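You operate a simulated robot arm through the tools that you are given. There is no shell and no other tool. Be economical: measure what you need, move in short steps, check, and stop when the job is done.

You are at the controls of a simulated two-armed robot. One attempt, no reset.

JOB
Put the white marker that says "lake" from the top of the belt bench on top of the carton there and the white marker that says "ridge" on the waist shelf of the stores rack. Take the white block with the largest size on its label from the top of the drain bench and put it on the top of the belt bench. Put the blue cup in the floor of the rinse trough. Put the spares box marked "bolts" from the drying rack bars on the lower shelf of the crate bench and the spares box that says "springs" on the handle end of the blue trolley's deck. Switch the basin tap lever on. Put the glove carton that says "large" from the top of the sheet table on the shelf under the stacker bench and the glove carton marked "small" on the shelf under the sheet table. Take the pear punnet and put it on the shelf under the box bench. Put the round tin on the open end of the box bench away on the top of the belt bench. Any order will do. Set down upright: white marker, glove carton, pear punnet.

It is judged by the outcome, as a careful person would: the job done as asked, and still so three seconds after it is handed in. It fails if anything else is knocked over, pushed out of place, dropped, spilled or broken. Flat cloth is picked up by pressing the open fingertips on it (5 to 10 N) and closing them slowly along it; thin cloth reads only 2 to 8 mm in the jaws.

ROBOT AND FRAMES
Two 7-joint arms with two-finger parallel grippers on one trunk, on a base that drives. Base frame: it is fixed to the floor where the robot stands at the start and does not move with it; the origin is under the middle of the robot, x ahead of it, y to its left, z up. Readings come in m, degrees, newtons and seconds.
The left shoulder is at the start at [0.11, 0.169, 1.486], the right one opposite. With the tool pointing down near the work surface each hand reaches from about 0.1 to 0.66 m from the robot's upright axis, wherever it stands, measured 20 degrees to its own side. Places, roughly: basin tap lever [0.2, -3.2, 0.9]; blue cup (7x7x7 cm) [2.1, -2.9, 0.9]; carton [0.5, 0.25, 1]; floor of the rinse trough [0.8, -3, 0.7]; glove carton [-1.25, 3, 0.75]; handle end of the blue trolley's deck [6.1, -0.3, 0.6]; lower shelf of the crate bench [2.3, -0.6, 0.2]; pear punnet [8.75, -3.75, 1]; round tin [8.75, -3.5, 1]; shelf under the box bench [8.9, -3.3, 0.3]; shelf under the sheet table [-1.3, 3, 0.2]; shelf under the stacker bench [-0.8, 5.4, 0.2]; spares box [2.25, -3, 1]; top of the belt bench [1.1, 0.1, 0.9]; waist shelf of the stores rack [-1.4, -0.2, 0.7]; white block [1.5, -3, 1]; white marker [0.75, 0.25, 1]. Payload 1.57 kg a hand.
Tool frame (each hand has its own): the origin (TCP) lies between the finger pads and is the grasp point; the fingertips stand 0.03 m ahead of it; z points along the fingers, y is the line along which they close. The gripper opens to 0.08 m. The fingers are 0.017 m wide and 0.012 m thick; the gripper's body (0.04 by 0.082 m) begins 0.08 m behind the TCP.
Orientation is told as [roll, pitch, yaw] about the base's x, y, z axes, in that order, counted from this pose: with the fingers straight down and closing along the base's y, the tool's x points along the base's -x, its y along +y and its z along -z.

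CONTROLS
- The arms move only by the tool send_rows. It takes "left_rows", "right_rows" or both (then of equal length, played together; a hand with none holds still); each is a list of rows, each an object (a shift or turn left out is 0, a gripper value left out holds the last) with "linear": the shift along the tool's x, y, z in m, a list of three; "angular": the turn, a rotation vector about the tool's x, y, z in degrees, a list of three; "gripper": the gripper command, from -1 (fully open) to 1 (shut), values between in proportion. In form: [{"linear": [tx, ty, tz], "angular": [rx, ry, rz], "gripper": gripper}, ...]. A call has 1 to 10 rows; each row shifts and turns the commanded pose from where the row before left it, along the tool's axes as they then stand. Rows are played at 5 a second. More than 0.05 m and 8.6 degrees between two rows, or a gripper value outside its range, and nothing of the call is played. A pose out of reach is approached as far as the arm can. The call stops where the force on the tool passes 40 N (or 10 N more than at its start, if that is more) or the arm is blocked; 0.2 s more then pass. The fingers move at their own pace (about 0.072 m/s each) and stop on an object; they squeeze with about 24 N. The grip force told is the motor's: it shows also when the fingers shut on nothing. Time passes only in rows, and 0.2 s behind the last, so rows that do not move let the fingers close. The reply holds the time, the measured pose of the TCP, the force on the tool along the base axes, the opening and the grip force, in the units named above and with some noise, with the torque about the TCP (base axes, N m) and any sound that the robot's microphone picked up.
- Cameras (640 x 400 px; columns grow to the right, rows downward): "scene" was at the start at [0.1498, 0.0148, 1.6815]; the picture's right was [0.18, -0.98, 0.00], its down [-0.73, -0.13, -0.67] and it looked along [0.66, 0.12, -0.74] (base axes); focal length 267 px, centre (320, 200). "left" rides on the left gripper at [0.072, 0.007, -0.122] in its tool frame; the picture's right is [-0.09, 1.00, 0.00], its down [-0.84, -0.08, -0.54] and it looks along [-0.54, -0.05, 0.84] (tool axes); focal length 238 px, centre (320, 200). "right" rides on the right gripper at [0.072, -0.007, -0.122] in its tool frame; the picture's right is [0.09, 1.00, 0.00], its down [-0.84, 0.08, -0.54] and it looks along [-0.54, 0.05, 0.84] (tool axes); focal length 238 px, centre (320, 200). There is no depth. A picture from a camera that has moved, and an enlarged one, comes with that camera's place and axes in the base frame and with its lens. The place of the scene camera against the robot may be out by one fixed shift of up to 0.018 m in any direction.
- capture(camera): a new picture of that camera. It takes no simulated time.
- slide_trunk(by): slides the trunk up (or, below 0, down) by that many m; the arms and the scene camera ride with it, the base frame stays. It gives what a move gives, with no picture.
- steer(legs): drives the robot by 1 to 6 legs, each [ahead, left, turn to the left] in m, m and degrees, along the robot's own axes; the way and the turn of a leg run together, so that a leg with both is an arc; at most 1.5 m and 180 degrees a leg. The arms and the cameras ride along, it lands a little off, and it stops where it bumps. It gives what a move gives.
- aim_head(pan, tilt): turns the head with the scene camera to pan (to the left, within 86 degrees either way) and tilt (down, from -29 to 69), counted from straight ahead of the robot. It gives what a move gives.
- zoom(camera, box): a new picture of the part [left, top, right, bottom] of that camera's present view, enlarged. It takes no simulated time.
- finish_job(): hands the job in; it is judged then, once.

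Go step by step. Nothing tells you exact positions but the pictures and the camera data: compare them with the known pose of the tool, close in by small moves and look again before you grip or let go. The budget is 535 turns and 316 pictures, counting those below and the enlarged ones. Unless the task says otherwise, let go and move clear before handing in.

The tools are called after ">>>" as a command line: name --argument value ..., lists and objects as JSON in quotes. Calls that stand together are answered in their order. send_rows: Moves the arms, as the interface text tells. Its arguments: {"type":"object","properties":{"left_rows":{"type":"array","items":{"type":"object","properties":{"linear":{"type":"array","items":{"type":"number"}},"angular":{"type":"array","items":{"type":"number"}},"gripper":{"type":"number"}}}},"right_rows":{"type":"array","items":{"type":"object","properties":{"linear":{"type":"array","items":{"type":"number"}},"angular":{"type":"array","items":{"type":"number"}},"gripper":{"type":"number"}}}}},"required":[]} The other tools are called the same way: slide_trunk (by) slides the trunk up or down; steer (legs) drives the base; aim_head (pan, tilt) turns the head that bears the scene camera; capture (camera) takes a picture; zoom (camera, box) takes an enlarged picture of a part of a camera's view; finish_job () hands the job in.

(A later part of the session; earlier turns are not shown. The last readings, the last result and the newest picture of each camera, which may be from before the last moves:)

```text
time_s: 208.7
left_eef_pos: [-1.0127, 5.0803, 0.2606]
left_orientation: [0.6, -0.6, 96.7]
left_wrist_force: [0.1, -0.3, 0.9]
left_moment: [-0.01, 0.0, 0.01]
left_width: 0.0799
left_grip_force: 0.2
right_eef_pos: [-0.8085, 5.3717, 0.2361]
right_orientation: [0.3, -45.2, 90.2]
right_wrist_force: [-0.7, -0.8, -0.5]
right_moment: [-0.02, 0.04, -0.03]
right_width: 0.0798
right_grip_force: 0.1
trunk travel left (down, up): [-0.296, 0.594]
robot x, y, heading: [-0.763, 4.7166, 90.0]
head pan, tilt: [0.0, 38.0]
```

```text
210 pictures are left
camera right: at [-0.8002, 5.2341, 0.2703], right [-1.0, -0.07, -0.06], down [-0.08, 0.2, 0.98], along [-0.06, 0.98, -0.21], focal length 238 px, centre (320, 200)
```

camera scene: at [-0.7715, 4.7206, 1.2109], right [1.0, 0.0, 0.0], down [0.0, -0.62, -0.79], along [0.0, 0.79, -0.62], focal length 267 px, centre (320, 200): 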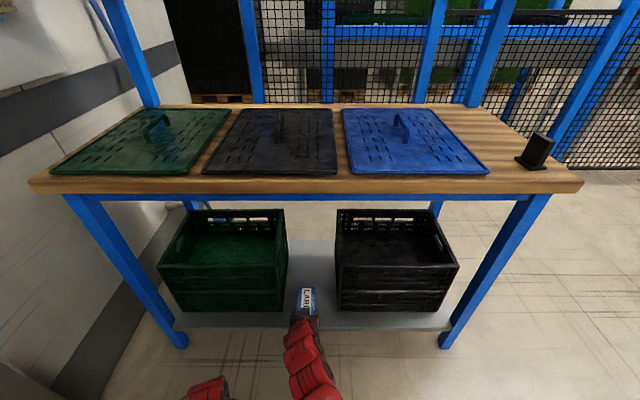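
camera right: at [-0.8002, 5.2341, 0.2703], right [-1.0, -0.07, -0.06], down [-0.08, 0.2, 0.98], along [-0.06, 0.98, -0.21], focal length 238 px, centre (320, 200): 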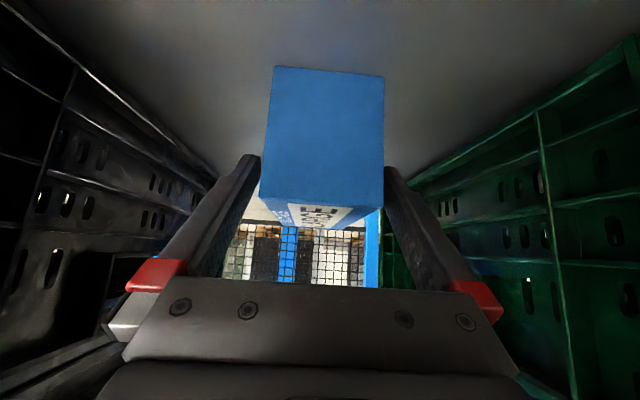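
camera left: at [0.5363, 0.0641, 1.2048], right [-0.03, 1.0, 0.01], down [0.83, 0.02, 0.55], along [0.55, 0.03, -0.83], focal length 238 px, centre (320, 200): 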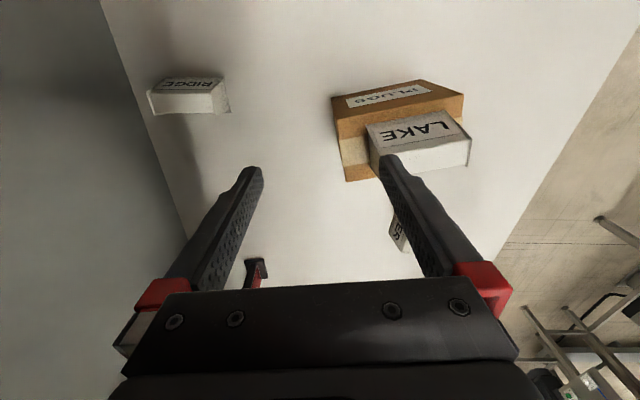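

LARGE stands on the stacker shelf. I back out, raise the trunk, and head for the drain bench.

>>> steer --legs '[[-0.45, 0, 0]]'

>>> capture --camera "scene"

>>> slide_trunk --by 0.4

>>> steer --legs '[[-0.3, -0.45, 0], [0, 0, -90], [0, 0, -90]]'

```text
time_s: 211.4
left_eef_pos: [-1.0126, 4.6265, 0.2604]
left_orientation: [0.4, -0.6, 96.6]
left_wrist_force: [0.4, -0.8, 0.2]
left_moment: [-0.02, 0.04, -0.01]
left_width: 0.0799
left_grip_force: 0.0
right_eef_pos: [-0.8081, 4.9173, 0.2359]
right_orientation: [0.2, -45.4, 90.2]
right_wrist_force: [0.0, -0.1, 0.4]
right_moment: [0.02, 0.02, -0.03]
right_width: 0.0801
right_grip_force: 0.1
trunk travel left (down, up): [-0.296, 0.594]
robot x, y, heading: [-0.7641, 4.2586, 89.9]
head pan, tilt: [0.0, 38.0]
```

```text
209 pictures are left
camera scene: at [-0.7716, 4.4279, 1.1921], right [1.0, 0.0, 0.0], down [0.0, -0.62, -0.79], along [0.0, 0.79, -0.62], focal length 267 px, centre (320, 200)
```

scene: 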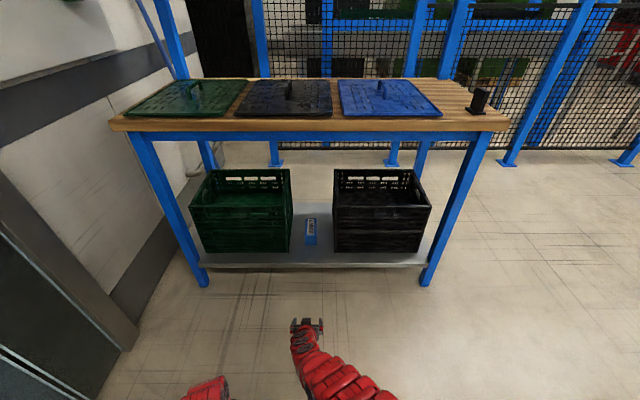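

```text
time_s: 215.2
left_eef_pos: [-1.0118, 4.6268, 0.6604]
left_orientation: [0.5, -0.6, 96.6]
left_wrist_force: [0.6, 0.8, -0.2]
left_moment: [0.01, 0.0, -0.03]
left_width: 0.0799
left_grip_force: 0.1
right_eef_pos: [-0.8086, 4.9183, 0.6367]
right_orientation: [0.1, -45.3, 90.1]
right_wrist_force: [-0.9, -0.3, 1.2]
right_moment: [0.02, -0.02, -0.01]
right_width: 0.0802
right_grip_force: 0.0
trunk travel left (down, up): [-0.696, 0.194]
robot x, y, heading: [-0.764, 4.2625, 89.8]
head pan, tilt: [0.0, 38.0]
```

```text
time_s: 226.1
left_eef_pos: [-0.0779, 3.5798, 0.6598]
left_orientation: [0.5, -0.5, -86.0]
left_wrist_force: [0.7, 0.5, -0.9]
left_moment: [-0.04, -0.01, 0.0]
left_width: 0.0802
left_grip_force: 0.0
right_eef_pos: [-0.2945, 3.2972, 0.6365]
right_orientation: [0.1, -45.3, -92.6]
right_wrist_force: [-0.1, 0.3, -0.1]
right_moment: [-0.01, 0.01, 0.0]
right_width: 0.08
right_grip_force: 0.0
trunk travel left (down, up): [-0.696, 0.194]
robot x, y, heading: [-0.3081, 3.9528, -92.9]
head pan, tilt: [0.0, 38.0]
```

>>> steer --legs '[[1.4, 0, 2.9], [1.4, 0, 0], [1.4, 0, 0], [0.9, 0, 0]]'

>>> aim_head --pan 35 --tilt 30

>>> capture --camera "scene"

```text
time_s: 250.6
left_eef_pos: [0.0709, -1.4767, 0.6616]
left_orientation: [0.4, -0.6, -79.0]
left_wrist_force: [0.1, 0.7, -0.1]
left_moment: [0.02, -0.01, -0.04]
left_width: 0.0801
left_grip_force: 0.1
right_eef_pos: [-0.1114, -1.7821, 0.6372]
right_orientation: [0.3, -45.3, -85.5]
right_wrist_force: [-0.1, -0.2, 0.2]
right_moment: [-0.04, 0.03, -0.01]
right_width: 0.0801
right_grip_force: 0.0
trunk travel left (down, up): [-0.696, 0.194]
robot x, y, heading: [-0.209, -1.1329, -85.6]
head pan, tilt: [0.0, 38.0]
```

```text
time_s: 251.6
left_eef_pos: [0.0716, -1.4776, 0.6597]
left_orientation: [0.4, -0.5, -79.0]
left_wrist_force: [0.4, 0.9, 1.0]
left_moment: [-0.03, -0.03, 0.01]
left_width: 0.0797
left_grip_force: 0.0
right_eef_pos: [-0.1111, -1.7827, 0.6359]
right_orientation: [0.1, -45.3, -85.5]
right_wrist_force: [0.7, -0.3, 0.8]
right_moment: [0.04, 0.0, 0.0]
right_width: 0.0798
right_grip_force: 0.0
trunk travel left (down, up): [-0.696, 0.194]
robot x, y, heading: [-0.2048, -1.1297, -85.7]
head pan, tilt: [35.0, 30.0]
```

```text
208 pictures are left
camera scene: at [-0.149, -1.2813, 1.6044], right [-0.77, -0.63, 0.0], down [-0.32, 0.39, -0.87], along [0.55, -0.67, -0.5], focal length 267 px, centre (320, 200)
```

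scene: 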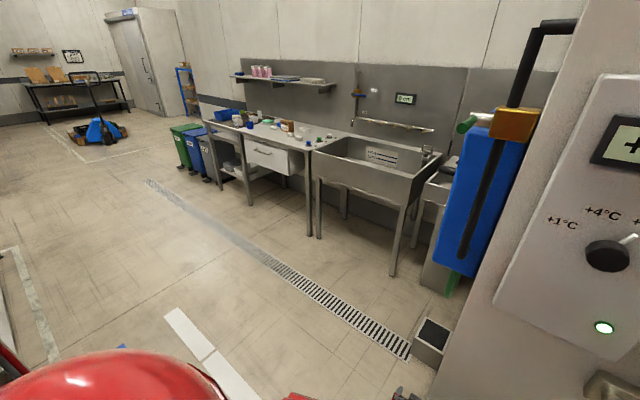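

>>> zoom --camera "scene" --box '[190, 60, 450, 220]'

>>> aim_head --pan 0 --tilt 40

>>> capture --camera "scene"

```text
2.46 times, centred on (320, 140) of scene
camera zoom: at [-0.149, -1.2813, 1.6044], right [-0.77, -0.63, 0.0], down [-0.32, 0.39, -0.87], along [0.55, -0.67, -0.5], focal length 658 px, centre (320, 348)
```

zoom: 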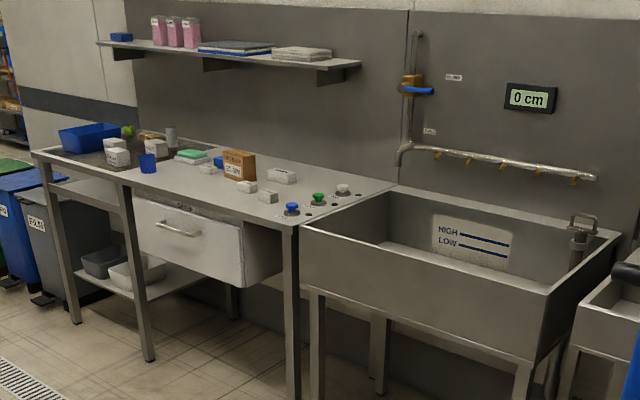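

```text
time_s: 252.6
left_eef_pos: [0.0707, -1.478, 0.6613]
left_orientation: [0.5, -0.6, -79.1]
left_wrist_force: [-0.4, 1.4, 0.1]
left_moment: [-0.05, -0.01, 0.0]
left_width: 0.0802
left_grip_force: 0.1
right_eef_pos: [-0.1107, -1.7824, 0.6361]
right_orientation: [0.1, -45.3, -85.5]
right_wrist_force: [-1.7, -0.2, 0.5]
right_moment: [0.01, 0.0, -0.03]
right_width: 0.0801
right_grip_force: 0.0
trunk travel left (down, up): [-0.696, 0.194]
robot x, y, heading: [-0.203, -1.1294, -85.6]
head pan, tilt: [0.0, 40.0]
```

```text
206 pictures are left
camera scene: at [-0.1998, -1.296, 1.5891], right [-1.0, -0.07, 0.0], down [-0.05, 0.64, -0.77], along [0.06, -0.76, -0.64], focal length 267 px, centre (320, 200)
```

scene: 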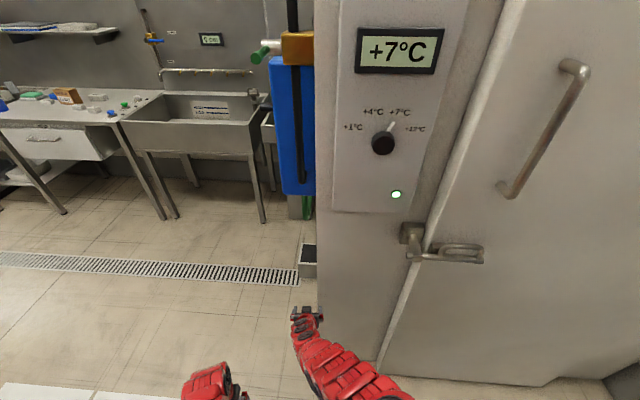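

>>> steer --legs '[[0.2, 0.5, -4.4], [0.3, 0.5, 0], [0, 0.4, 0]]'

>>> aim_head --pan 0 --tilt 30

>>> capture --camera "scene"

```text
time_s: 260.7
left_eef_pos: [1.4388, -1.9884, 0.661]
left_orientation: [0.5, -0.6, -84.4]
left_wrist_force: [0.7, -0.5, -0.5]
left_moment: [0.01, 0.01, 0.0]
left_width: 0.08
left_grip_force: 0.0
right_eef_pos: [1.2293, -2.2762, 0.6364]
right_orientation: [0.1, -45.3, -90.9]
right_wrist_force: [-0.4, 0.0, -0.2]
right_moment: [-0.02, 0.0, 0.0]
right_width: 0.0802
right_grip_force: 0.1
trunk travel left (down, up): [-0.696, 0.194]
robot x, y, heading: [1.1991, -1.6184, -91.1]
head pan, tilt: [0.0, 40.0]
```

```text
time_s: 261.4
left_eef_pos: [1.438, -1.9887, 0.6612]
left_orientation: [0.5, -0.7, -84.4]
left_wrist_force: [-0.4, 0.2, -0.2]
left_moment: [0.0, -0.01, 0.01]
left_width: 0.0797
left_grip_force: 0.2
right_eef_pos: [1.23, -2.2776, 0.6364]
right_orientation: [0.1, -45.3, -91.0]
right_wrist_force: [0.4, -0.1, -0.4]
right_moment: [-0.01, 0.01, -0.01]
right_width: 0.08
right_grip_force: 0.0
trunk travel left (down, up): [-0.696, 0.194]
robot x, y, heading: [1.1967, -1.6166, -91.0]
head pan, tilt: [0.0, 30.0]
```

```text
205 pictures are left
camera scene: at [1.1864, -1.789, 1.6043], right [-1.0, 0.02, 0.0], down [0.01, 0.5, -0.87], along [-0.02, -0.87, -0.5], focal length 267 px, centre (320, 200)
```

scene: 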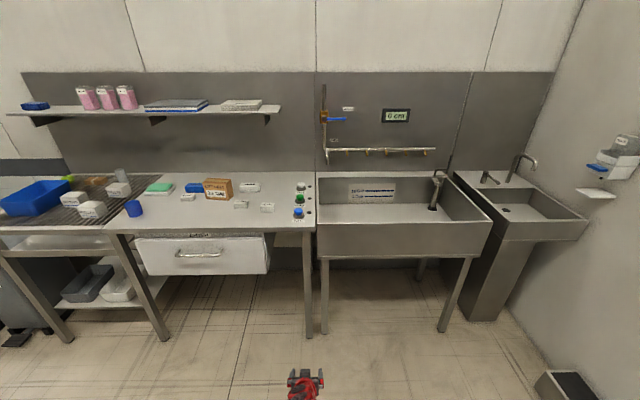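

>>> zoom --camera "scene" --box '[0, 150, 320, 260]'

>>> zoom --camera "scene" --box '[400, 130, 600, 250]'

```text
2.00 times, centred on (160, 205) of scene
camera zoom: at [1.1864, -1.789, 1.6043], right [-1.0, 0.02, 0.0], down [0.01, 0.5, -0.87], along [-0.02, -0.87, -0.5], focal length 535 px, centre (640, 190)
```

zoom: 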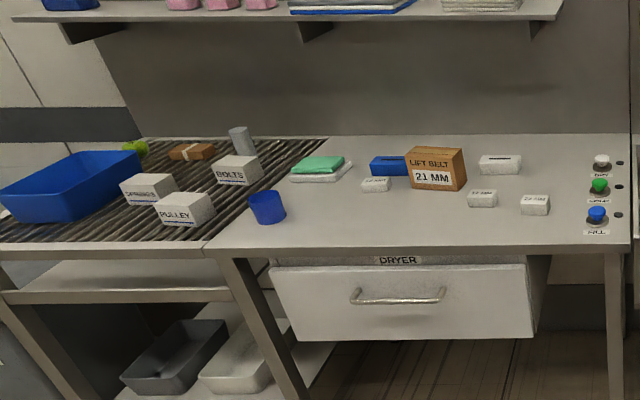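

```text
3.20 times, centred on (500, 190) of scene
camera zoom: at [1.1864, -1.789, 1.6043], right [-1.0, 0.02, 0.0], down [0.01, 0.5, -0.87], along [-0.02, -0.87, -0.5], focal length 855 px, centre (-256, 232)
```

zoom: 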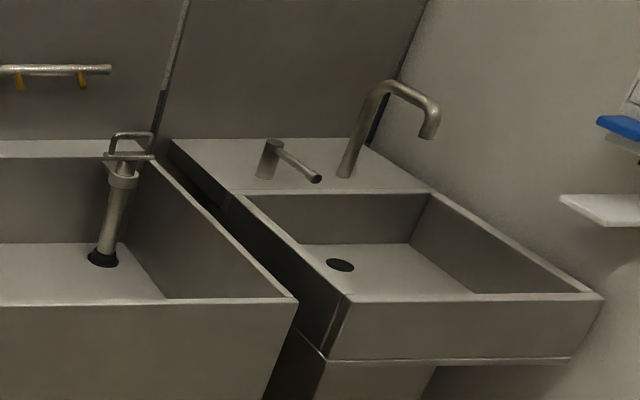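

I can see the spares boxes, the blue cup, white blocks and the tap. I raise the trunk and bring the right hand back to vertical.

>>> slide_trunk --by 0.185

>>> send_rows --right_rows '[{"linear": [0.022, 0, -0.02], "angular": [0, 7.6, 0]}, {"linear": [0.022, 0, -0.02], "angular": [0, 7.6, 0]}, {"linear": [0.024, -0.01, -0.016], "angular": [0, 7.6, 0]}, {"linear": [0.028, -0.02, -0.01], "angular": [0, 7.6, 0]}, {"linear": [0.02, -0.03, -0.02], "angular": [0, 7.6, 0]}, {"linear": [0.0, -0.03, -0.03], "angular": [0, 7.6, 0]}, {"linear": [-0.01, -0.03, -0.03]}, {"linear": [-0.01, -0.03, -0.02]}, {}]'

```text
time_s: 263.4
left_eef_pos: [1.4386, -1.9897, 0.8463]
left_orientation: [0.5, -0.6, -84.4]
left_wrist_force: [-0.5, 0.1, -0.6]
left_moment: [0.01, 0.0, 0.02]
left_width: 0.0799
left_grip_force: 0.0
right_eef_pos: [1.2302, -2.2765, 0.8215]
right_orientation: [0.1, -45.3, -90.9]
right_wrist_force: [0.2, 0.0, -0.8]
right_moment: [-0.01, -0.01, 0.01]
right_width: 0.08
right_grip_force: 0.0
trunk travel left (down, up): [-0.881, 0.009]
robot x, y, heading: [1.1975, -1.616, -91.2]
head pan, tilt: [0.0, 30.0]
```

```text
time_s: 265.4
left_eef_pos: [1.4382, -1.9887, 0.8451]
left_orientation: [0.6, -0.6, -84.5]
left_wrist_force: [-0.2, 0.0, 0.1]
left_moment: [0.01, -0.01, 0.03]
left_width: 0.0801
left_grip_force: 0.0
right_eef_pos: [1.0882, -2.1546, 0.9114]
right_orientation: [-2.2, -2.9, -91.2]
right_wrist_force: [0.4, 0.4, -0.4]
right_moment: [0.02, 0.04, 0.02]
right_width: 0.0795
right_grip_force: 0.1
right hand out of reach, approached as far as the arm can: row 5
trunk travel left (down, up): [-0.881, 0.009]
robot x, y, heading: [1.1953, -1.6195, -91.0]
head pan, tilt: [0.0, 30.0]
```

>>> send_rows --right_rows '[{"linear": [-0.02, -0.02, -0.02], "angular": [-2.2, 2.9, 0]}, {"linear": [-0.02, -0.02, -0.02]}, {}]'

>>> steer --legs '[[0.0, 0.98, 1.0], [0.38, 0, 0]]'

>>> aim_head --pan 0 --tilt 45

>>> capture --camera "scene"

```text
time_s: 266.2
left_eef_pos: [1.4391, -1.9887, 0.8463]
left_orientation: [0.5, -0.6, -84.5]
left_wrist_force: [0.4, -0.4, 0.0]
left_moment: [0.0, 0.03, 0.02]
left_width: 0.0802
left_grip_force: 0.0
right_eef_pos: [1.0467, -2.1945, 0.9565]
right_orientation: [0.0, -0.1, -91.3]
right_wrist_force: [-0.2, 0.6, -0.8]
right_moment: [0.0, -0.01, -0.05]
right_width: 0.0798
right_grip_force: 0.1
trunk travel left (down, up): [-0.881, 0.009]
robot x, y, heading: [1.1956, -1.6208, -91.1]
head pan, tilt: [0.0, 30.0]
```

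```text
time_s: 273.5
left_eef_pos: [2.4507, -2.3866, 0.8458]
left_orientation: [0.5, -0.6, -83.3]
left_wrist_force: [0.5, -1.5, -0.4]
left_moment: [0.02, 0.0, -0.03]
left_width: 0.0801
left_grip_force: 0.1
right_eef_pos: [2.062, -2.5987, 0.9573]
right_orientation: [0.0, -0.2, -90.1]
right_wrist_force: [-0.3, 0.2, 0.0]
right_moment: [0.01, 0.02, 0.02]
right_width: 0.08
right_grip_force: 0.0
trunk travel left (down, up): [-0.881, 0.009]
robot x, y, heading: [2.2036, -2.0234, -89.9]
head pan, tilt: [0.0, 30.0]
```

```text
time_s: 274.3
left_eef_pos: [2.4519, -2.3875, 0.8455]
left_orientation: [0.6, -0.6, -83.3]
left_wrist_force: [-0.6, 0.2, -1.0]
left_moment: [0.0, 0.01, 0.01]
left_width: 0.0799
left_grip_force: 0.2
right_eef_pos: [2.063, -2.6002, 0.9563]
right_orientation: [0.0, 0.0, -90.1]
right_wrist_force: [-0.1, -1.4, -0.4]
right_moment: [0.03, -0.01, -0.02]
right_width: 0.0799
right_grip_force: 0.0
trunk travel left (down, up): [-0.881, 0.009]
robot x, y, heading: [2.2012, -2.0213, -90.1]
head pan, tilt: [0.0, 45.0]
```

```text
202 pictures are left
camera scene: at [2.1945, -2.1833, 1.7668], right [-1.0, 0.0, 0.0], down [0.0, 0.71, -0.71], along [0.0, -0.71, -0.71], focal length 267 px, centre (320, 200)
```

scene: 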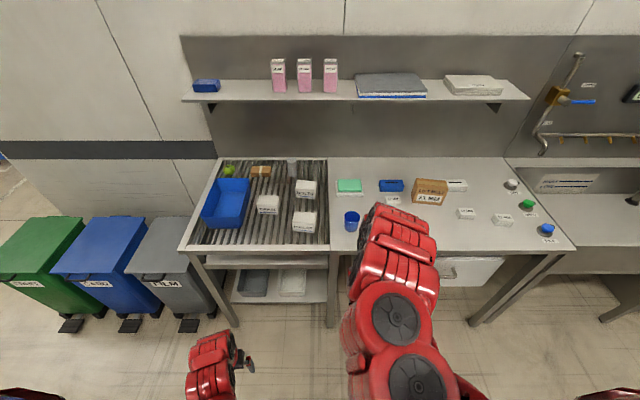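

>>> zoom --camera "scene" --box '[240, 150, 370, 250]'

>>> zoom --camera "scene" --box '[370, 165, 560, 255]'

>>> capture --camera "right"

```text
4.00 times, centred on (305, 200) of scene
camera zoom: at [2.1945, -2.1833, 1.7668], right [-1.0, 0.0, 0.0], down [0.0, 0.71, -0.71], along [0.0, -0.71, -0.71], focal length 1069 px, centre (380, 200)
```

zoom: 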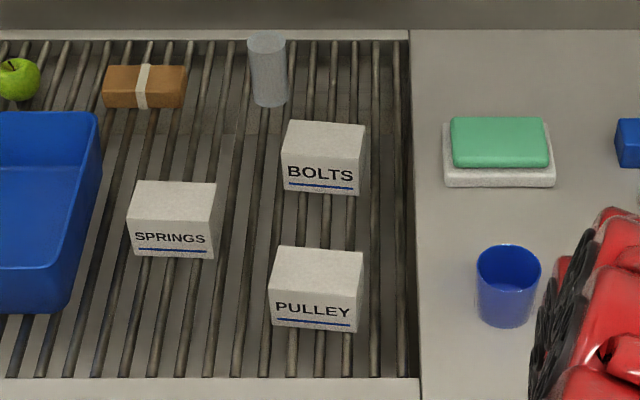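

```text
3.37 times, centred on (465, 210) of scene
camera zoom: at [2.1945, -2.1833, 1.7668], right [-1.0, 0.0, 0.0], down [0.0, 0.71, -0.71], along [0.0, -0.71, -0.71], focal length 900 px, centre (-168, 166)
```

zoom: 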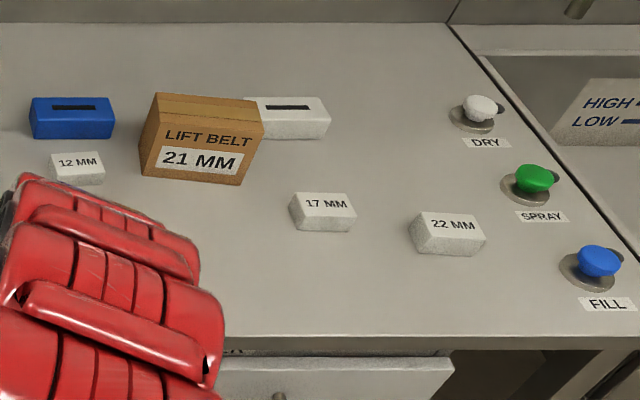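

```text
199 pictures are left
camera right: at [2.0566, -2.5276, 1.0771], right [1.0, 0.09, 0.0], down [0.08, -0.84, 0.54], along [0.05, -0.54, -0.84], focal length 238 px, centre (320, 200)
```

right: 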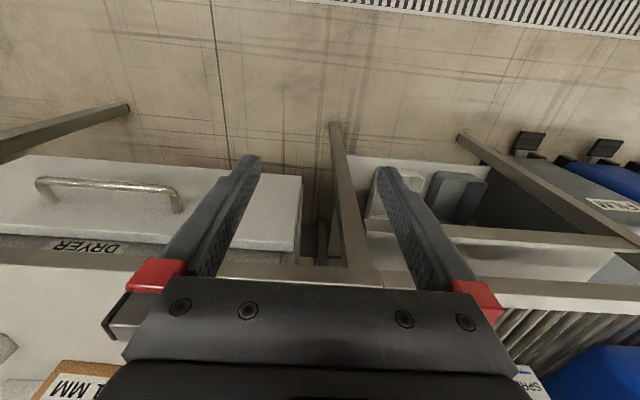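

The 22 MM block is the largest. The cup is near [2.07, -2.89]; I raise the right hand and move it over the cup.

>>> send_rows --right_rows '[{"linear": [-0.02, 0, -0.035]}, {"linear": [-0.02, 0, -0.035]}, {}]'

>>> steer --legs '[[0.2, 0, 0]]'

>>> capture --camera "right"

>>> capture --camera "scene"

```text
time_s: 275.1
left_eef_pos: [2.4505, -2.3873, 0.8443]
left_orientation: [0.4, -0.7, -83.3]
left_wrist_force: [-0.8, -0.1, 0.1]
left_moment: [0.02, 0.02, 0.0]
left_width: 0.0799
left_grip_force: 0.0
right_eef_pos: [2.0627, -2.6378, 1.0259]
right_orientation: [0.0, 0.0, -90.1]
right_wrist_force: [-0.8, 0.1, 0.4]
right_moment: [0.01, 0.01, -0.02]
right_width: 0.0799
right_grip_force: 0.1
trunk travel left (down, up): [-0.881, 0.009]
robot x, y, heading: [2.2035, -2.0219, -90.1]
head pan, tilt: [0.0, 45.0]
```

```text
time_s: 276.7
left_eef_pos: [2.4495, -2.5884, 0.8458]
left_orientation: [0.6, -0.6, -83.4]
left_wrist_force: [-0.6, 0.8, -0.2]
left_moment: [-0.02, 0.0, 0.03]
left_width: 0.0801
left_grip_force: 0.0
right_eef_pos: [2.0612, -2.8394, 1.0266]
right_orientation: [0.1, -0.1, -90.2]
right_wrist_force: [0.6, 0.7, 0.0]
right_moment: [0.02, -0.05, -0.01]
right_width: 0.0801
right_grip_force: 0.1
trunk travel left (down, up): [-0.881, 0.009]
robot x, y, heading: [2.2023, -2.2225, -90.1]
head pan, tilt: [0.0, 45.0]
```

```text
198 pictures are left
camera right: at [2.0562, -2.7672, 1.1478], right [1.0, 0.09, 0.0], down [0.07, -0.84, 0.54], along [0.05, -0.54, -0.84], focal length 238 px, centre (320, 200)
```

right: 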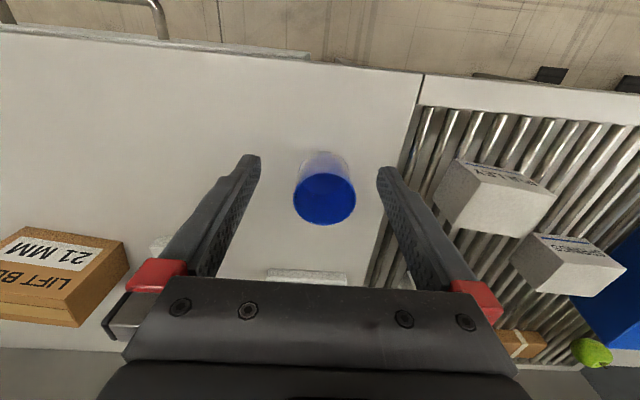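

```text
197 pictures are left
camera scene: at [2.194, -2.3831, 1.767], right [-1.0, 0.0, 0.0], down [0.0, 0.71, -0.71], along [0.0, -0.71, -0.71], focal length 267 px, centre (320, 200)
```

scene: 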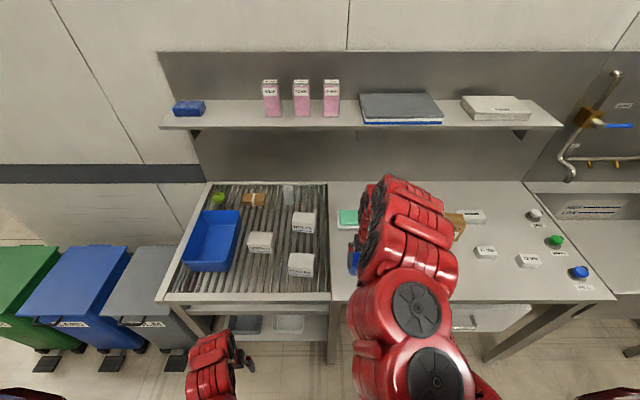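

>>> send_rows --right_rows '[{"linear": [-0.034, -0.012, 0]}, {"linear": [-0.033, -0.012, 0]}, {"linear": [0, 0, 0.03]}, {"linear": [0, 0, 0.02]}, {}]'

>>> capture --camera "right"

```text
time_s: 277.9
left_eef_pos: [2.4498, -2.5894, 0.8456]
left_orientation: [0.4, -0.6, -83.4]
left_wrist_force: [0.1, -0.5, 0.1]
left_moment: [-0.03, 0.0, 0.02]
left_width: 0.0801
left_grip_force: 0.0
right_eef_pos: [2.0364, -2.9077, 0.9755]
right_orientation: [-0.1, -0.1, -90.2]
right_wrist_force: [-0.7, -0.1, -0.9]
right_moment: [0.02, -0.01, 0.0]
right_width: 0.0798
right_grip_force: 0.1
trunk travel left (down, up): [-0.881, 0.009]
robot x, y, heading: [2.2008, -2.2201, -90.1]
head pan, tilt: [0.0, 45.0]
```

```text
196 pictures are left
camera right: at [2.0316, -2.835, 1.0967], right [1.0, 0.09, 0.0], down [0.07, -0.84, 0.54], along [0.05, -0.54, -0.84], focal length 238 px, centre (320, 200)
```

right: 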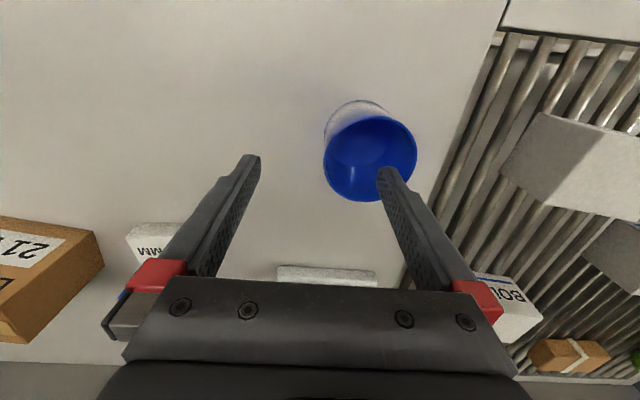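

>>> send_rows --right_rows '[{"linear": [0.005, 0.004, 0.015]}, {"linear": [0, 0, 0.02]}, {"linear": [0, 0, 0.018]}, {}]'

>>> capture --camera "right"

```text
time_s: 278.9
left_eef_pos: [2.4496, -2.5905, 0.8453]
left_orientation: [0.5, -0.6, -83.4]
left_wrist_force: [0.1, 0.2, 0.3]
left_moment: [-0.03, 0.01, -0.01]
left_width: 0.0799
left_grip_force: 0.1
right_eef_pos: [2.0391, -2.896, 0.9342]
right_orientation: [0.0, 0.0, -90.2]
right_wrist_force: [1.1, -0.6, 0.1]
right_moment: [-0.01, -0.02, -0.01]
right_width: 0.0799
right_grip_force: 0.2
right hand out of reach, approached as far as the arm can: row 3
trunk travel left (down, up): [-0.881, 0.009]
robot x, y, heading: [2.1991, -2.224, -89.8]
head pan, tilt: [0.0, 45.0]
```

```text
195 pictures are left
camera right: at [2.0342, -2.8248, 1.0548], right [1.0, 0.09, 0.0], down [0.07, -0.84, 0.54], along [0.05, -0.54, -0.84], focal length 238 px, centre (320, 200)
```

right: 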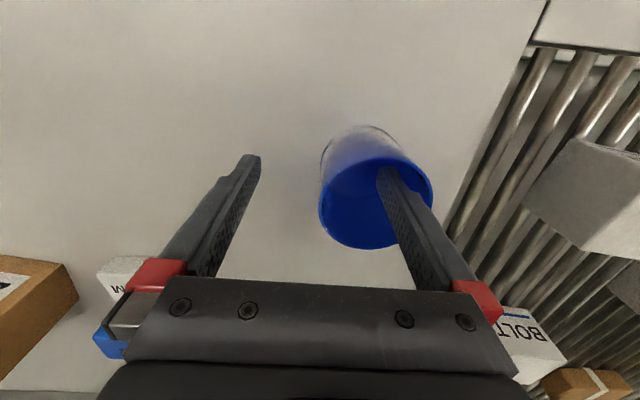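

The inner finger is inside the cup; I close on its wall.

>>> send_rows --right_rows '[{"gripper": 0}, {"gripper": 0.6}, {"gripper": 1}, {}, {}]'

>>> capture --camera "right"

```text
time_s: 280.1
left_eef_pos: [2.4483, -2.5878, 0.8455]
left_orientation: [0.4, -0.6, -83.4]
left_wrist_force: [-0.5, 0.3, 0.1]
left_moment: [0.01, 0.0, 0.01]
left_width: 0.08
left_grip_force: 0.1
right_eef_pos: [2.0389, -2.8968, 0.9339]
right_orientation: [0.0, -0.1, -90.2]
right_wrist_force: [0.4, -0.8, 6.7]
right_moment: [-0.02, -0.45, -0.07]
right_width: 0.0047
right_grip_force: 23.6
trunk travel left (down, up): [-0.881, 0.009]
robot x, y, heading: [2.2043, -2.2224, -90.0]
head pan, tilt: [0.0, 45.0]
```

```text
194 pictures are left
camera right: at [2.0343, -2.8246, 1.0555], right [1.0, 0.09, 0.0], down [0.07, -0.84, 0.54], along [0.05, -0.54, -0.84], focal length 238 px, centre (320, 200)
```

right: 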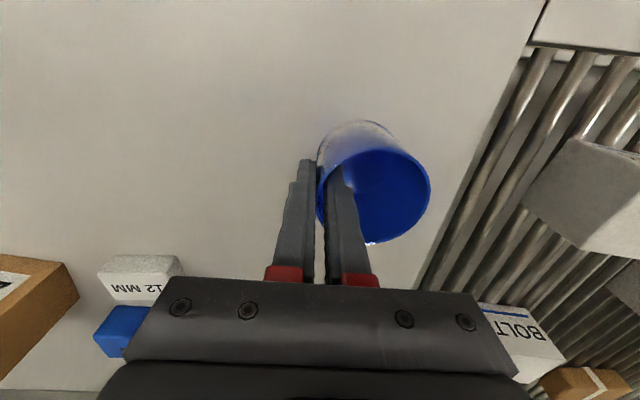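

>>> send_rows --right_rows '[{"linear": [0, 0, -0.02]}, {"linear": [0, 0, -0.03]}, {"linear": [0, 0, -0.03]}, {"linear": [0, 0, -0.02]}, {}]'

>>> capture --camera "right"

```text
time_s: 281.3
left_eef_pos: [2.4489, -2.5893, 0.8454]
left_orientation: [0.6, -0.7, -83.4]
left_wrist_force: [-0.7, 0.0, 0.5]
left_moment: [0.01, 0.0, 0.03]
left_width: 0.0803
left_grip_force: 0.0
right_eef_pos: [2.0403, -2.8953, 1.0326]
right_orientation: [0.0, 0.1, -90.2]
right_wrist_force: [0.7, -0.3, 0.0]
right_moment: [0.02, 0.0, -0.04]
right_width: 0.0047
right_grip_force: 24.1
trunk travel left (down, up): [-0.881, 0.009]
robot x, y, heading: [2.2032, -2.2254, -90.2]
head pan, tilt: [0.0, 45.0]
```

```text
193 pictures are left
camera right: at [2.0356, -2.8237, 1.1539], right [1.0, 0.09, 0.0], down [0.07, -0.84, 0.54], along [0.05, -0.54, -0.84], focal length 238 px, centre (320, 200)
```

right: 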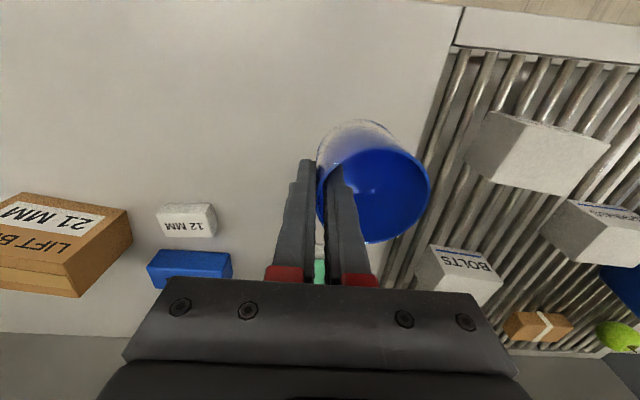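

>>> steer --legs '[[-0.3, 0, 0], [0, -1.2, 0]]'

>>> capture --camera "scene"

```text
time_s: 289.0
left_eef_pos: [1.2419, -2.2729, 0.8451]
left_orientation: [0.5, -0.6, -85.5]
left_wrist_force: [-0.1, 0.4, 0.4]
left_moment: [0.05, -0.03, -0.01]
left_width: 0.08
left_grip_force: 0.0
right_eef_pos: [0.8231, -2.5622, 1.0319]
right_orientation: [-0.1, 0.0, -92.4]
right_wrist_force: [0.0, 0.3, -0.2]
right_moment: [0.02, 0.01, 0.0]
right_width: 0.0047
right_grip_force: 24.0
trunk travel left (down, up): [-0.881, 0.009]
robot x, y, heading: [1.0121, -1.8969, -92.5]
head pan, tilt: [0.0, 45.0]
```

```text
192 pictures are left
camera scene: at [0.9949, -2.0588, 1.7668], right [-1.0, 0.04, 0.0], down [0.03, 0.71, -0.71], along [-0.03, -0.71, -0.71], focal length 267 px, centre (320, 200)
```

scene: 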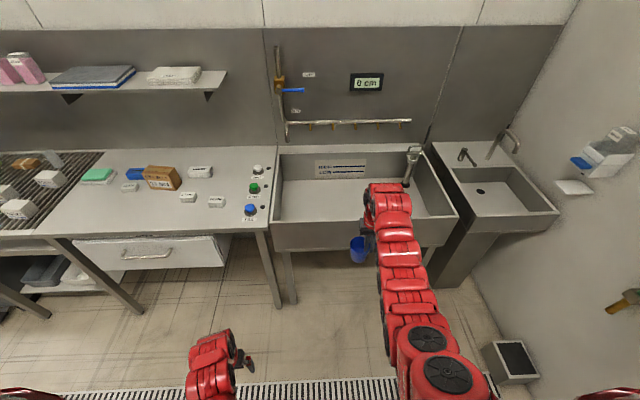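

>>> send_rows --left_rows '[{"linear": [0.04, 0, 0]}, {"linear": [0.04, 0, 0]}]'

>>> steer --legs '[[0.0, 0.09, 2.5], [0.42, 0, 0]]'

>>> capture --camera "scene"

>>> capture --camera "right"

```text
time_s: 289.6
left_eef_pos: [1.2346, -2.1908, 0.8447]
left_orientation: [0.5, -0.6, -85.7]
left_wrist_force: [0.7, -0.4, 1.0]
left_moment: [-0.01, 0.01, -0.01]
left_width: 0.08
left_grip_force: 0.0
right_eef_pos: [0.8215, -2.5619, 1.0328]
right_orientation: [-0.1, 0.1, -92.3]
right_wrist_force: [0.1, 0.3, 0.4]
right_moment: [-0.01, -0.03, 0.05]
right_width: 0.0046
right_grip_force: 23.9
trunk travel left (down, up): [-0.881, 0.009]
robot x, y, heading: [1.011, -1.8973, -92.3]
head pan, tilt: [0.0, 45.0]
```

```text
time_s: 293.0
left_eef_pos: [1.3301, -2.6248, 0.8445]
left_orientation: [0.5, -0.6, -84.0]
left_wrist_force: [-0.2, -0.4, -0.6]
left_moment: [0.04, -0.01, -0.03]
left_width: 0.0801
left_grip_force: 0.0
right_eef_pos: [0.9288, -3.0067, 1.0336]
right_orientation: [0.0, 0.0, -90.8]
right_wrist_force: [0.6, 0.0, -0.3]
right_moment: [-0.01, 0.03, 0.01]
right_width: 0.0047
right_grip_force: 24.0
trunk travel left (down, up): [-0.881, 0.009]
robot x, y, heading: [1.0949, -2.3418, -90.7]
head pan, tilt: [0.0, 45.0]
```

```text
191 pictures are left
camera scene: at [1.0863, -2.4975, 1.7669], right [-1.0, 0.01, 0.0], down [0.01, 0.71, -0.71], along [-0.01, -0.71, -0.71], focal length 267 px, centre (320, 200)
```

scene: 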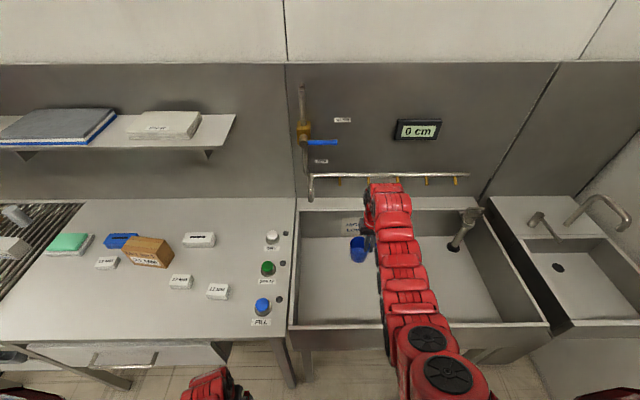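

```text
190 pictures are left
camera right: at [0.9237, -2.9349, 1.1542], right [1.0, 0.08, 0.0], down [0.07, -0.84, 0.54], along [0.04, -0.54, -0.84], focal length 238 px, centre (320, 200)
```

right: 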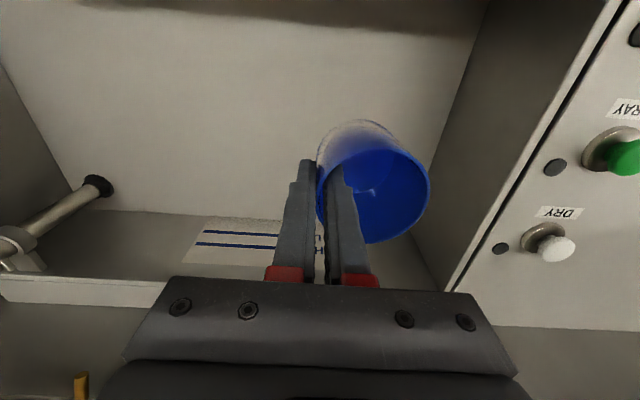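

>>> slide_trunk --by -0.2

>>> capture --camera "right"

>>> capture --camera "scene"

```text
time_s: 295.1
left_eef_pos: [1.3304, -2.6247, 0.6451]
left_orientation: [0.5, -0.5, -84.0]
left_wrist_force: [-0.7, -0.5, 0.1]
left_moment: [0.02, -0.02, -0.01]
left_width: 0.0801
left_grip_force: 0.0
right_eef_pos: [0.9287, -3.0081, 0.8345]
right_orientation: [0.1, 0.1, -90.8]
right_wrist_force: [-0.1, -0.2, -0.4]
right_moment: [-0.01, 0.03, -0.01]
right_width: 0.0045
right_grip_force: 24.1
trunk travel left (down, up): [-0.681, 0.209]
robot x, y, heading: [1.0969, -2.3376, -90.8]
head pan, tilt: [0.0, 45.0]
```

```text
189 pictures are left
camera right: at [0.9237, -2.9353, 0.9539], right [1.0, 0.08, 0.0], down [0.07, -0.84, 0.54], along [0.04, -0.54, -0.84], focal length 238 px, centre (320, 200)
```

right: 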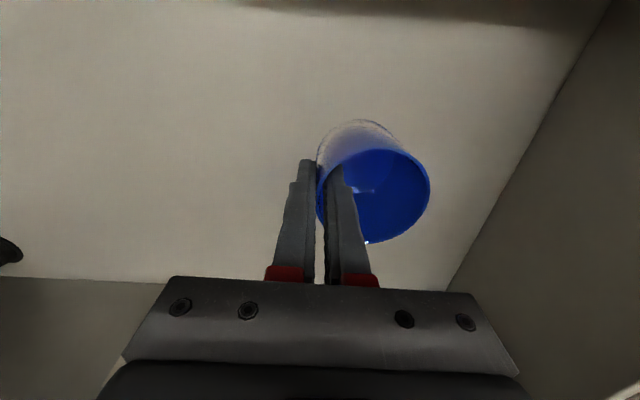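

```text
188 pictures are left
camera scene: at [1.0863, -2.4982, 1.5668], right [-1.0, 0.01, 0.0], down [0.01, 0.71, -0.71], along [-0.01, -0.71, -0.71], focal length 267 px, centre (320, 200)
```

scene: 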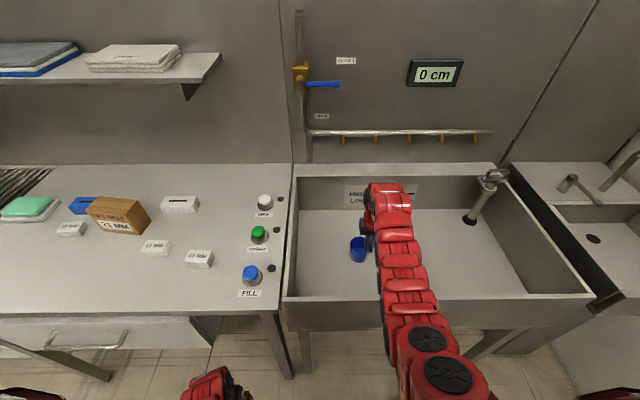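

>>> slide_trunk --by -0.04

>>> slide_trunk --by -0.015

>>> slide_trunk --by -0.015

>>> capture --camera "right"

```text
time_s: 296.0
left_eef_pos: [1.3304, -2.625, 0.6036]
left_orientation: [0.5, -0.7, -84.0]
left_wrist_force: [-0.2, -0.4, -0.5]
left_moment: [0.0, -0.03, -0.04]
left_width: 0.0803
left_grip_force: 0.2
right_eef_pos: [0.9279, -3.0068, 0.7922]
right_orientation: [0.0, 0.0, -90.8]
right_wrist_force: [0.0, -0.2, -0.1]
right_moment: [0.0, 0.01, -0.01]
right_width: 0.0051
right_grip_force: 24.4
trunk travel left (down, up): [-0.641, 0.249]
robot x, y, heading: [1.0929, -2.3368, -90.8]
head pan, tilt: [0.0, 45.0]
```

```text
time_s: 296.6
left_eef_pos: [1.3317, -2.6245, 0.5896]
left_orientation: [0.5, -0.6, -84.0]
left_wrist_force: [0.0, 0.9, 0.6]
left_moment: [-0.02, -0.02, 0.01]
left_width: 0.0801
left_grip_force: 0.0
right_eef_pos: [0.9289, -3.0072, 0.7777]
right_orientation: [0.0, -0.1, -90.7]
right_wrist_force: [-0.1, -0.4, -1.0]
right_moment: [0.04, 0.02, -0.01]
right_width: 0.0047
right_grip_force: 23.9
trunk travel left (down, up): [-0.626, 0.264]
robot x, y, heading: [1.1006, -2.3401, -90.5]
head pan, tilt: [0.0, 45.0]
```

```text
time_s: 297.2
left_eef_pos: [1.3302, -2.6242, 0.5745]
left_orientation: [0.5, -0.7, -83.9]
left_wrist_force: [1.5, -0.6, -0.2]
left_moment: [-0.01, 0.04, 0.02]
left_width: 0.0801
left_grip_force: 0.0
right_eef_pos: [0.9275, -3.0083, 0.7625]
right_orientation: [0.0, -0.1, -90.8]
right_wrist_force: [0.6, -0.7, -0.1]
right_moment: [-0.01, 0.03, 0.0]
right_width: 0.0045
right_grip_force: 23.7
trunk travel left (down, up): [-0.611, 0.279]
robot x, y, heading: [1.0964, -2.3359, -90.7]
head pan, tilt: [0.0, 45.0]
```

```text
187 pictures are left
camera right: at [0.9237, -2.9352, 0.884], right [1.0, 0.08, 0.0], down [0.07, -0.84, 0.54], along [0.04, -0.54, -0.84], focal length 238 px, centre (320, 200)
```

right: 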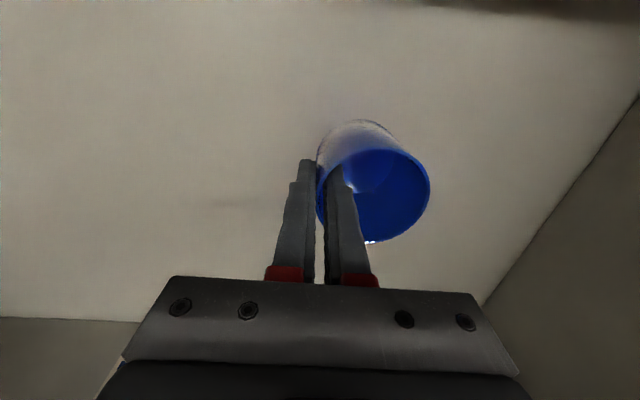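

>>> slide_trunk --by -0.008

>>> slide_trunk --by -0.008

```text
time_s: 297.8
left_eef_pos: [1.3305, -2.6249, 0.5671]
left_orientation: [0.5, -0.6, -84.0]
left_wrist_force: [-0.6, 1.0, -0.9]
left_moment: [0.02, 0.02, -0.01]
left_width: 0.0803
left_grip_force: 0.3
right_eef_pos: [0.9285, -3.0077, 0.7551]
right_orientation: [0.0, 0.0, -90.7]
right_wrist_force: [-0.2, 0.5, -0.7]
right_moment: [-0.03, -0.01, 0.0]
right_width: 0.0044
right_grip_force: 24.3
trunk travel left (down, up): [-0.603, 0.287]
robot x, y, heading: [1.0944, -2.3355, -90.7]
head pan, tilt: [0.0, 45.0]
```

```text
time_s: 298.4
left_eef_pos: [1.3306, -2.6246, 0.5584]
left_orientation: [0.5, -0.5, -84.0]
left_wrist_force: [-0.1, -0.2, 0.6]
left_moment: [-0.02, -0.01, 0.03]
left_width: 0.0801
left_grip_force: 0.1
right_eef_pos: [0.928, -3.0076, 0.7475]
right_orientation: [0.0, 0.1, -90.9]
right_wrist_force: [-0.5, -0.1, -0.8]
right_moment: [0.02, 0.0, -0.03]
right_width: 0.0049
right_grip_force: 23.8
trunk travel left (down, up): [-0.595, 0.295]
robot x, y, heading: [1.0973, -2.3353, -91.0]
head pan, tilt: [0.0, 45.0]
```

>>> slide_trunk --by -0.01

>>> slide_trunk --by -0.01

>>> capture --camera "right"

```text
time_s: 298.9
left_eef_pos: [1.3297, -2.6251, 0.5491]
left_orientation: [0.6, -0.6, -84.1]
left_wrist_force: [-0.4, 0.0, -1.0]
left_moment: [0.01, 0.0, 0.0]
left_width: 0.0801
left_grip_force: 0.0
right_eef_pos: [0.9286, -3.0079, 0.7364]
right_orientation: [0.0, 0.0, -90.8]
right_wrist_force: [0.2, -0.1, -0.1]
right_moment: [-0.01, 0.02, 0.04]
right_width: 0.0046
right_grip_force: 24.2
trunk travel left (down, up): [-0.585, 0.305]
robot x, y, heading: [1.0963, -2.337, -90.6]
head pan, tilt: [0.0, 45.0]
```

```text
time_s: 299.5
left_eef_pos: [1.3299, -2.6238, 0.5385]
left_orientation: [0.5, -0.7, -84.0]
left_wrist_force: [0.5, 0.6, 1.2]
left_moment: [0.01, 0.01, 0.02]
left_width: 0.0802
left_grip_force: 0.0
right_eef_pos: [0.9283, -3.008, 0.73]
right_orientation: [-0.1, -0.2, -90.8]
right_wrist_force: [-3.7, -3.4, 22.2]
right_moment: [-0.18, -0.69, -0.03]
right_width: 0.0056
right_grip_force: 24.1
trunk travel left (down, up): [-0.575, 0.315]
robot x, y, heading: [1.0972, -2.3344, -90.7]
head pan, tilt: [0.0, 45.0]
```

```text
186 pictures are left
camera right: at [0.9233, -2.9348, 0.85], right [1.0, 0.08, 0.0], down [0.07, -0.83, 0.55], along [0.04, -0.55, -0.84], focal length 238 px, centre (320, 200)
```

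right: 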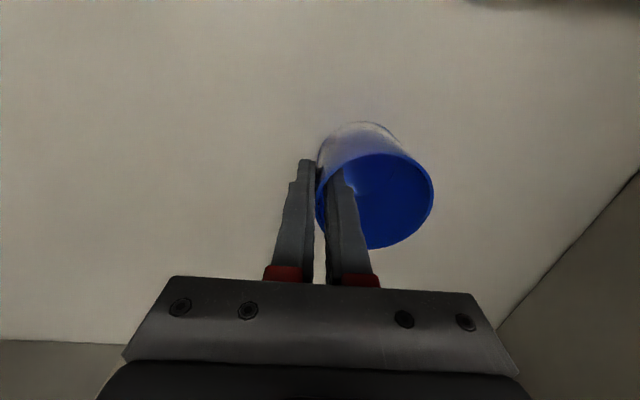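

>>> slide_trunk --by 0.003

>>> send_rows --right_rows '[{"gripper": 0.6}, {"gripper": 0.2}, {}, {}, {"linear": [0, 0, -0.03]}, {"linear": [0, 0, -0.04]}, {"linear": [0, 0, -0.03]}]'

>>> capture --camera "right"

```text
time_s: 300.0
left_eef_pos: [1.3305, -2.6233, 0.541]
left_orientation: [0.5, -0.6, -84.1]
left_wrist_force: [-0.9, -0.4, 0.2]
left_moment: [-0.02, 0.0, -0.01]
left_width: 0.08
left_grip_force: 0.1
right_eef_pos: [0.9285, -3.0059, 0.7295]
right_orientation: [0.0, 0.0, -90.9]
right_wrist_force: [-1.5, -1.6, 10.7]
right_moment: [-0.26, -0.5, -0.13]
right_width: 0.0053
right_grip_force: 24.3
trunk travel left (down, up): [-0.578, 0.312]
robot x, y, heading: [1.094, -2.3356, -90.6]
head pan, tilt: [0.0, 45.0]
```

```text
time_s: 301.6
left_eef_pos: [1.3302, -2.6256, 0.5416]
left_orientation: [0.4, -0.6, -83.9]
left_wrist_force: [-0.2, 0.2, -0.6]
left_moment: [0.01, -0.01, 0.0]
left_width: 0.08
left_grip_force: 0.0
right_eef_pos: [0.9276, -3.007, 0.8303]
right_orientation: [-0.1, 0.0, -90.9]
right_wrist_force: [-0.2, 0.1, 0.4]
right_moment: [0.0, 0.01, -0.01]
right_width: 0.0318
right_grip_force: 0.1
trunk travel left (down, up): [-0.578, 0.312]
robot x, y, heading: [1.0964, -2.3378, -90.7]
head pan, tilt: [0.0, 45.0]
```

```text
185 pictures are left
camera right: at [0.9237, -2.9338, 0.9523], right [1.0, 0.08, 0.0], down [0.06, -0.84, 0.54], along [0.04, -0.54, -0.84], focal length 238 px, centre (320, 200)
```

right: 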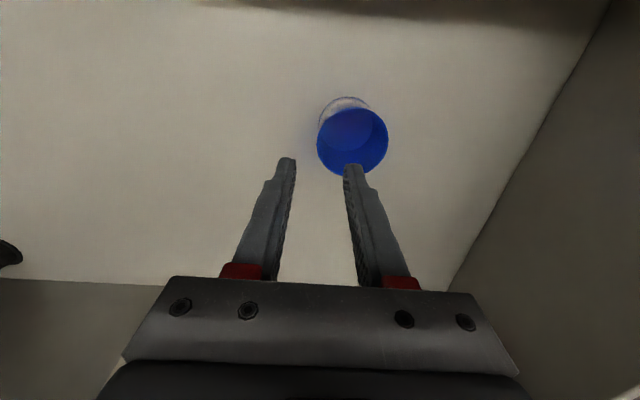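

The cup stands in the trough. I raise up, back off and go look at the basin tap.

>>> slide_trunk --by 0.3

>>> steer --legs '[[-0.45, 0, 0.7], [0, -0.6, 0]]'

>>> aim_head --pan -12 --tilt 38

>>> capture --camera "scene"

```text
time_s: 304.6
left_eef_pos: [1.3306, -2.6248, 0.842]
left_orientation: [0.4, -0.5, -84.1]
left_wrist_force: [-0.2, -0.2, 0.2]
left_moment: [0.02, -0.03, -0.01]
left_width: 0.0799
left_grip_force: 0.1
right_eef_pos: [0.9286, -3.0067, 1.1309]
right_orientation: [0.0, 0.1, -90.8]
right_wrist_force: [0.5, 0.0, -0.5]
right_moment: [0.02, 0.02, 0.0]
right_width: 0.0321
right_grip_force: 0.1
trunk travel left (down, up): [-0.878, 0.012]
robot x, y, heading: [1.1004, -2.3377, -90.7]
head pan, tilt: [0.0, 45.0]
```

```text
time_s: 310.2
left_eef_pos: [0.755, -2.1816, 0.841]
left_orientation: [0.5, -0.6, -83.4]
left_wrist_force: [0.7, 0.7, -0.2]
left_moment: [-0.03, 0.06, -0.01]
left_width: 0.0802
left_grip_force: 0.0
right_eef_pos: [0.3561, -2.5673, 1.1302]
right_orientation: [0.0, 0.0, -90.1]
right_wrist_force: [0.8, 0.4, -0.5]
right_moment: [0.03, 0.02, 0.0]
right_width: 0.032
right_grip_force: 0.1
trunk travel left (down, up): [-0.878, 0.012]
robot x, y, heading: [0.5183, -1.8967, -89.9]
head pan, tilt: [0.0, 45.0]
```

```text
time_s: 311.0
left_eef_pos: [0.7536, -2.1807, 0.8418]
left_orientation: [0.5, -0.7, -83.2]
left_wrist_force: [0.0, 0.9, -0.3]
left_moment: [-0.01, 0.01, 0.01]
left_width: 0.08
left_grip_force: 0.1
right_eef_pos: [0.3573, -2.5673, 1.1307]
right_orientation: [0.0, 0.0, -90.1]
right_wrist_force: [-0.1, -0.7, -0.7]
right_moment: [0.0, 0.01, 0.03]
right_width: 0.0319
right_grip_force: 0.1
trunk travel left (down, up): [-0.878, 0.012]
robot x, y, heading: [0.5193, -1.8954, -90.2]
head pan, tilt: [-12.0, 38.0]
```

```text
184 pictures are left
camera scene: at [0.4901, -2.0597, 1.774], right [-0.98, 0.21, 0.0], down [0.13, 0.6, -0.79], along [-0.16, -0.77, -0.62], focal length 267 px, centre (320, 200)
```

scene: 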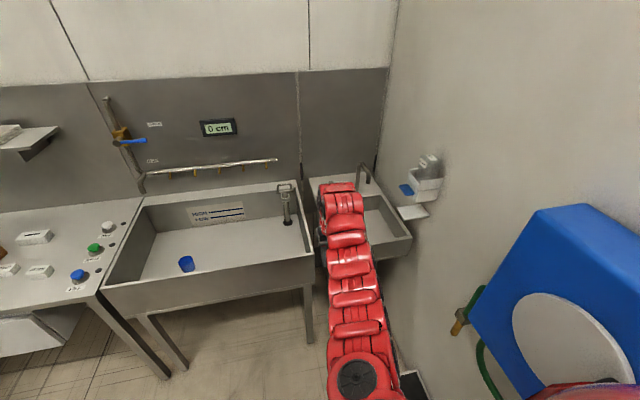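

>>> capture --camera "right"

```text
183 pictures are left
camera right: at [0.3511, -2.4947, 1.2519], right [1.0, 0.09, 0.0], down [0.08, -0.84, 0.54], along [0.05, -0.54, -0.84], focal length 238 px, centre (320, 200)
```

right: 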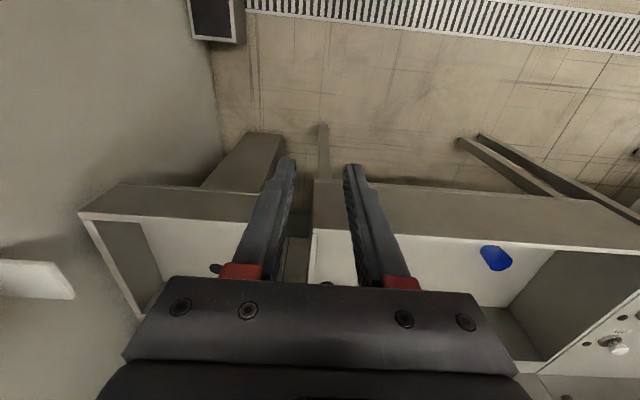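

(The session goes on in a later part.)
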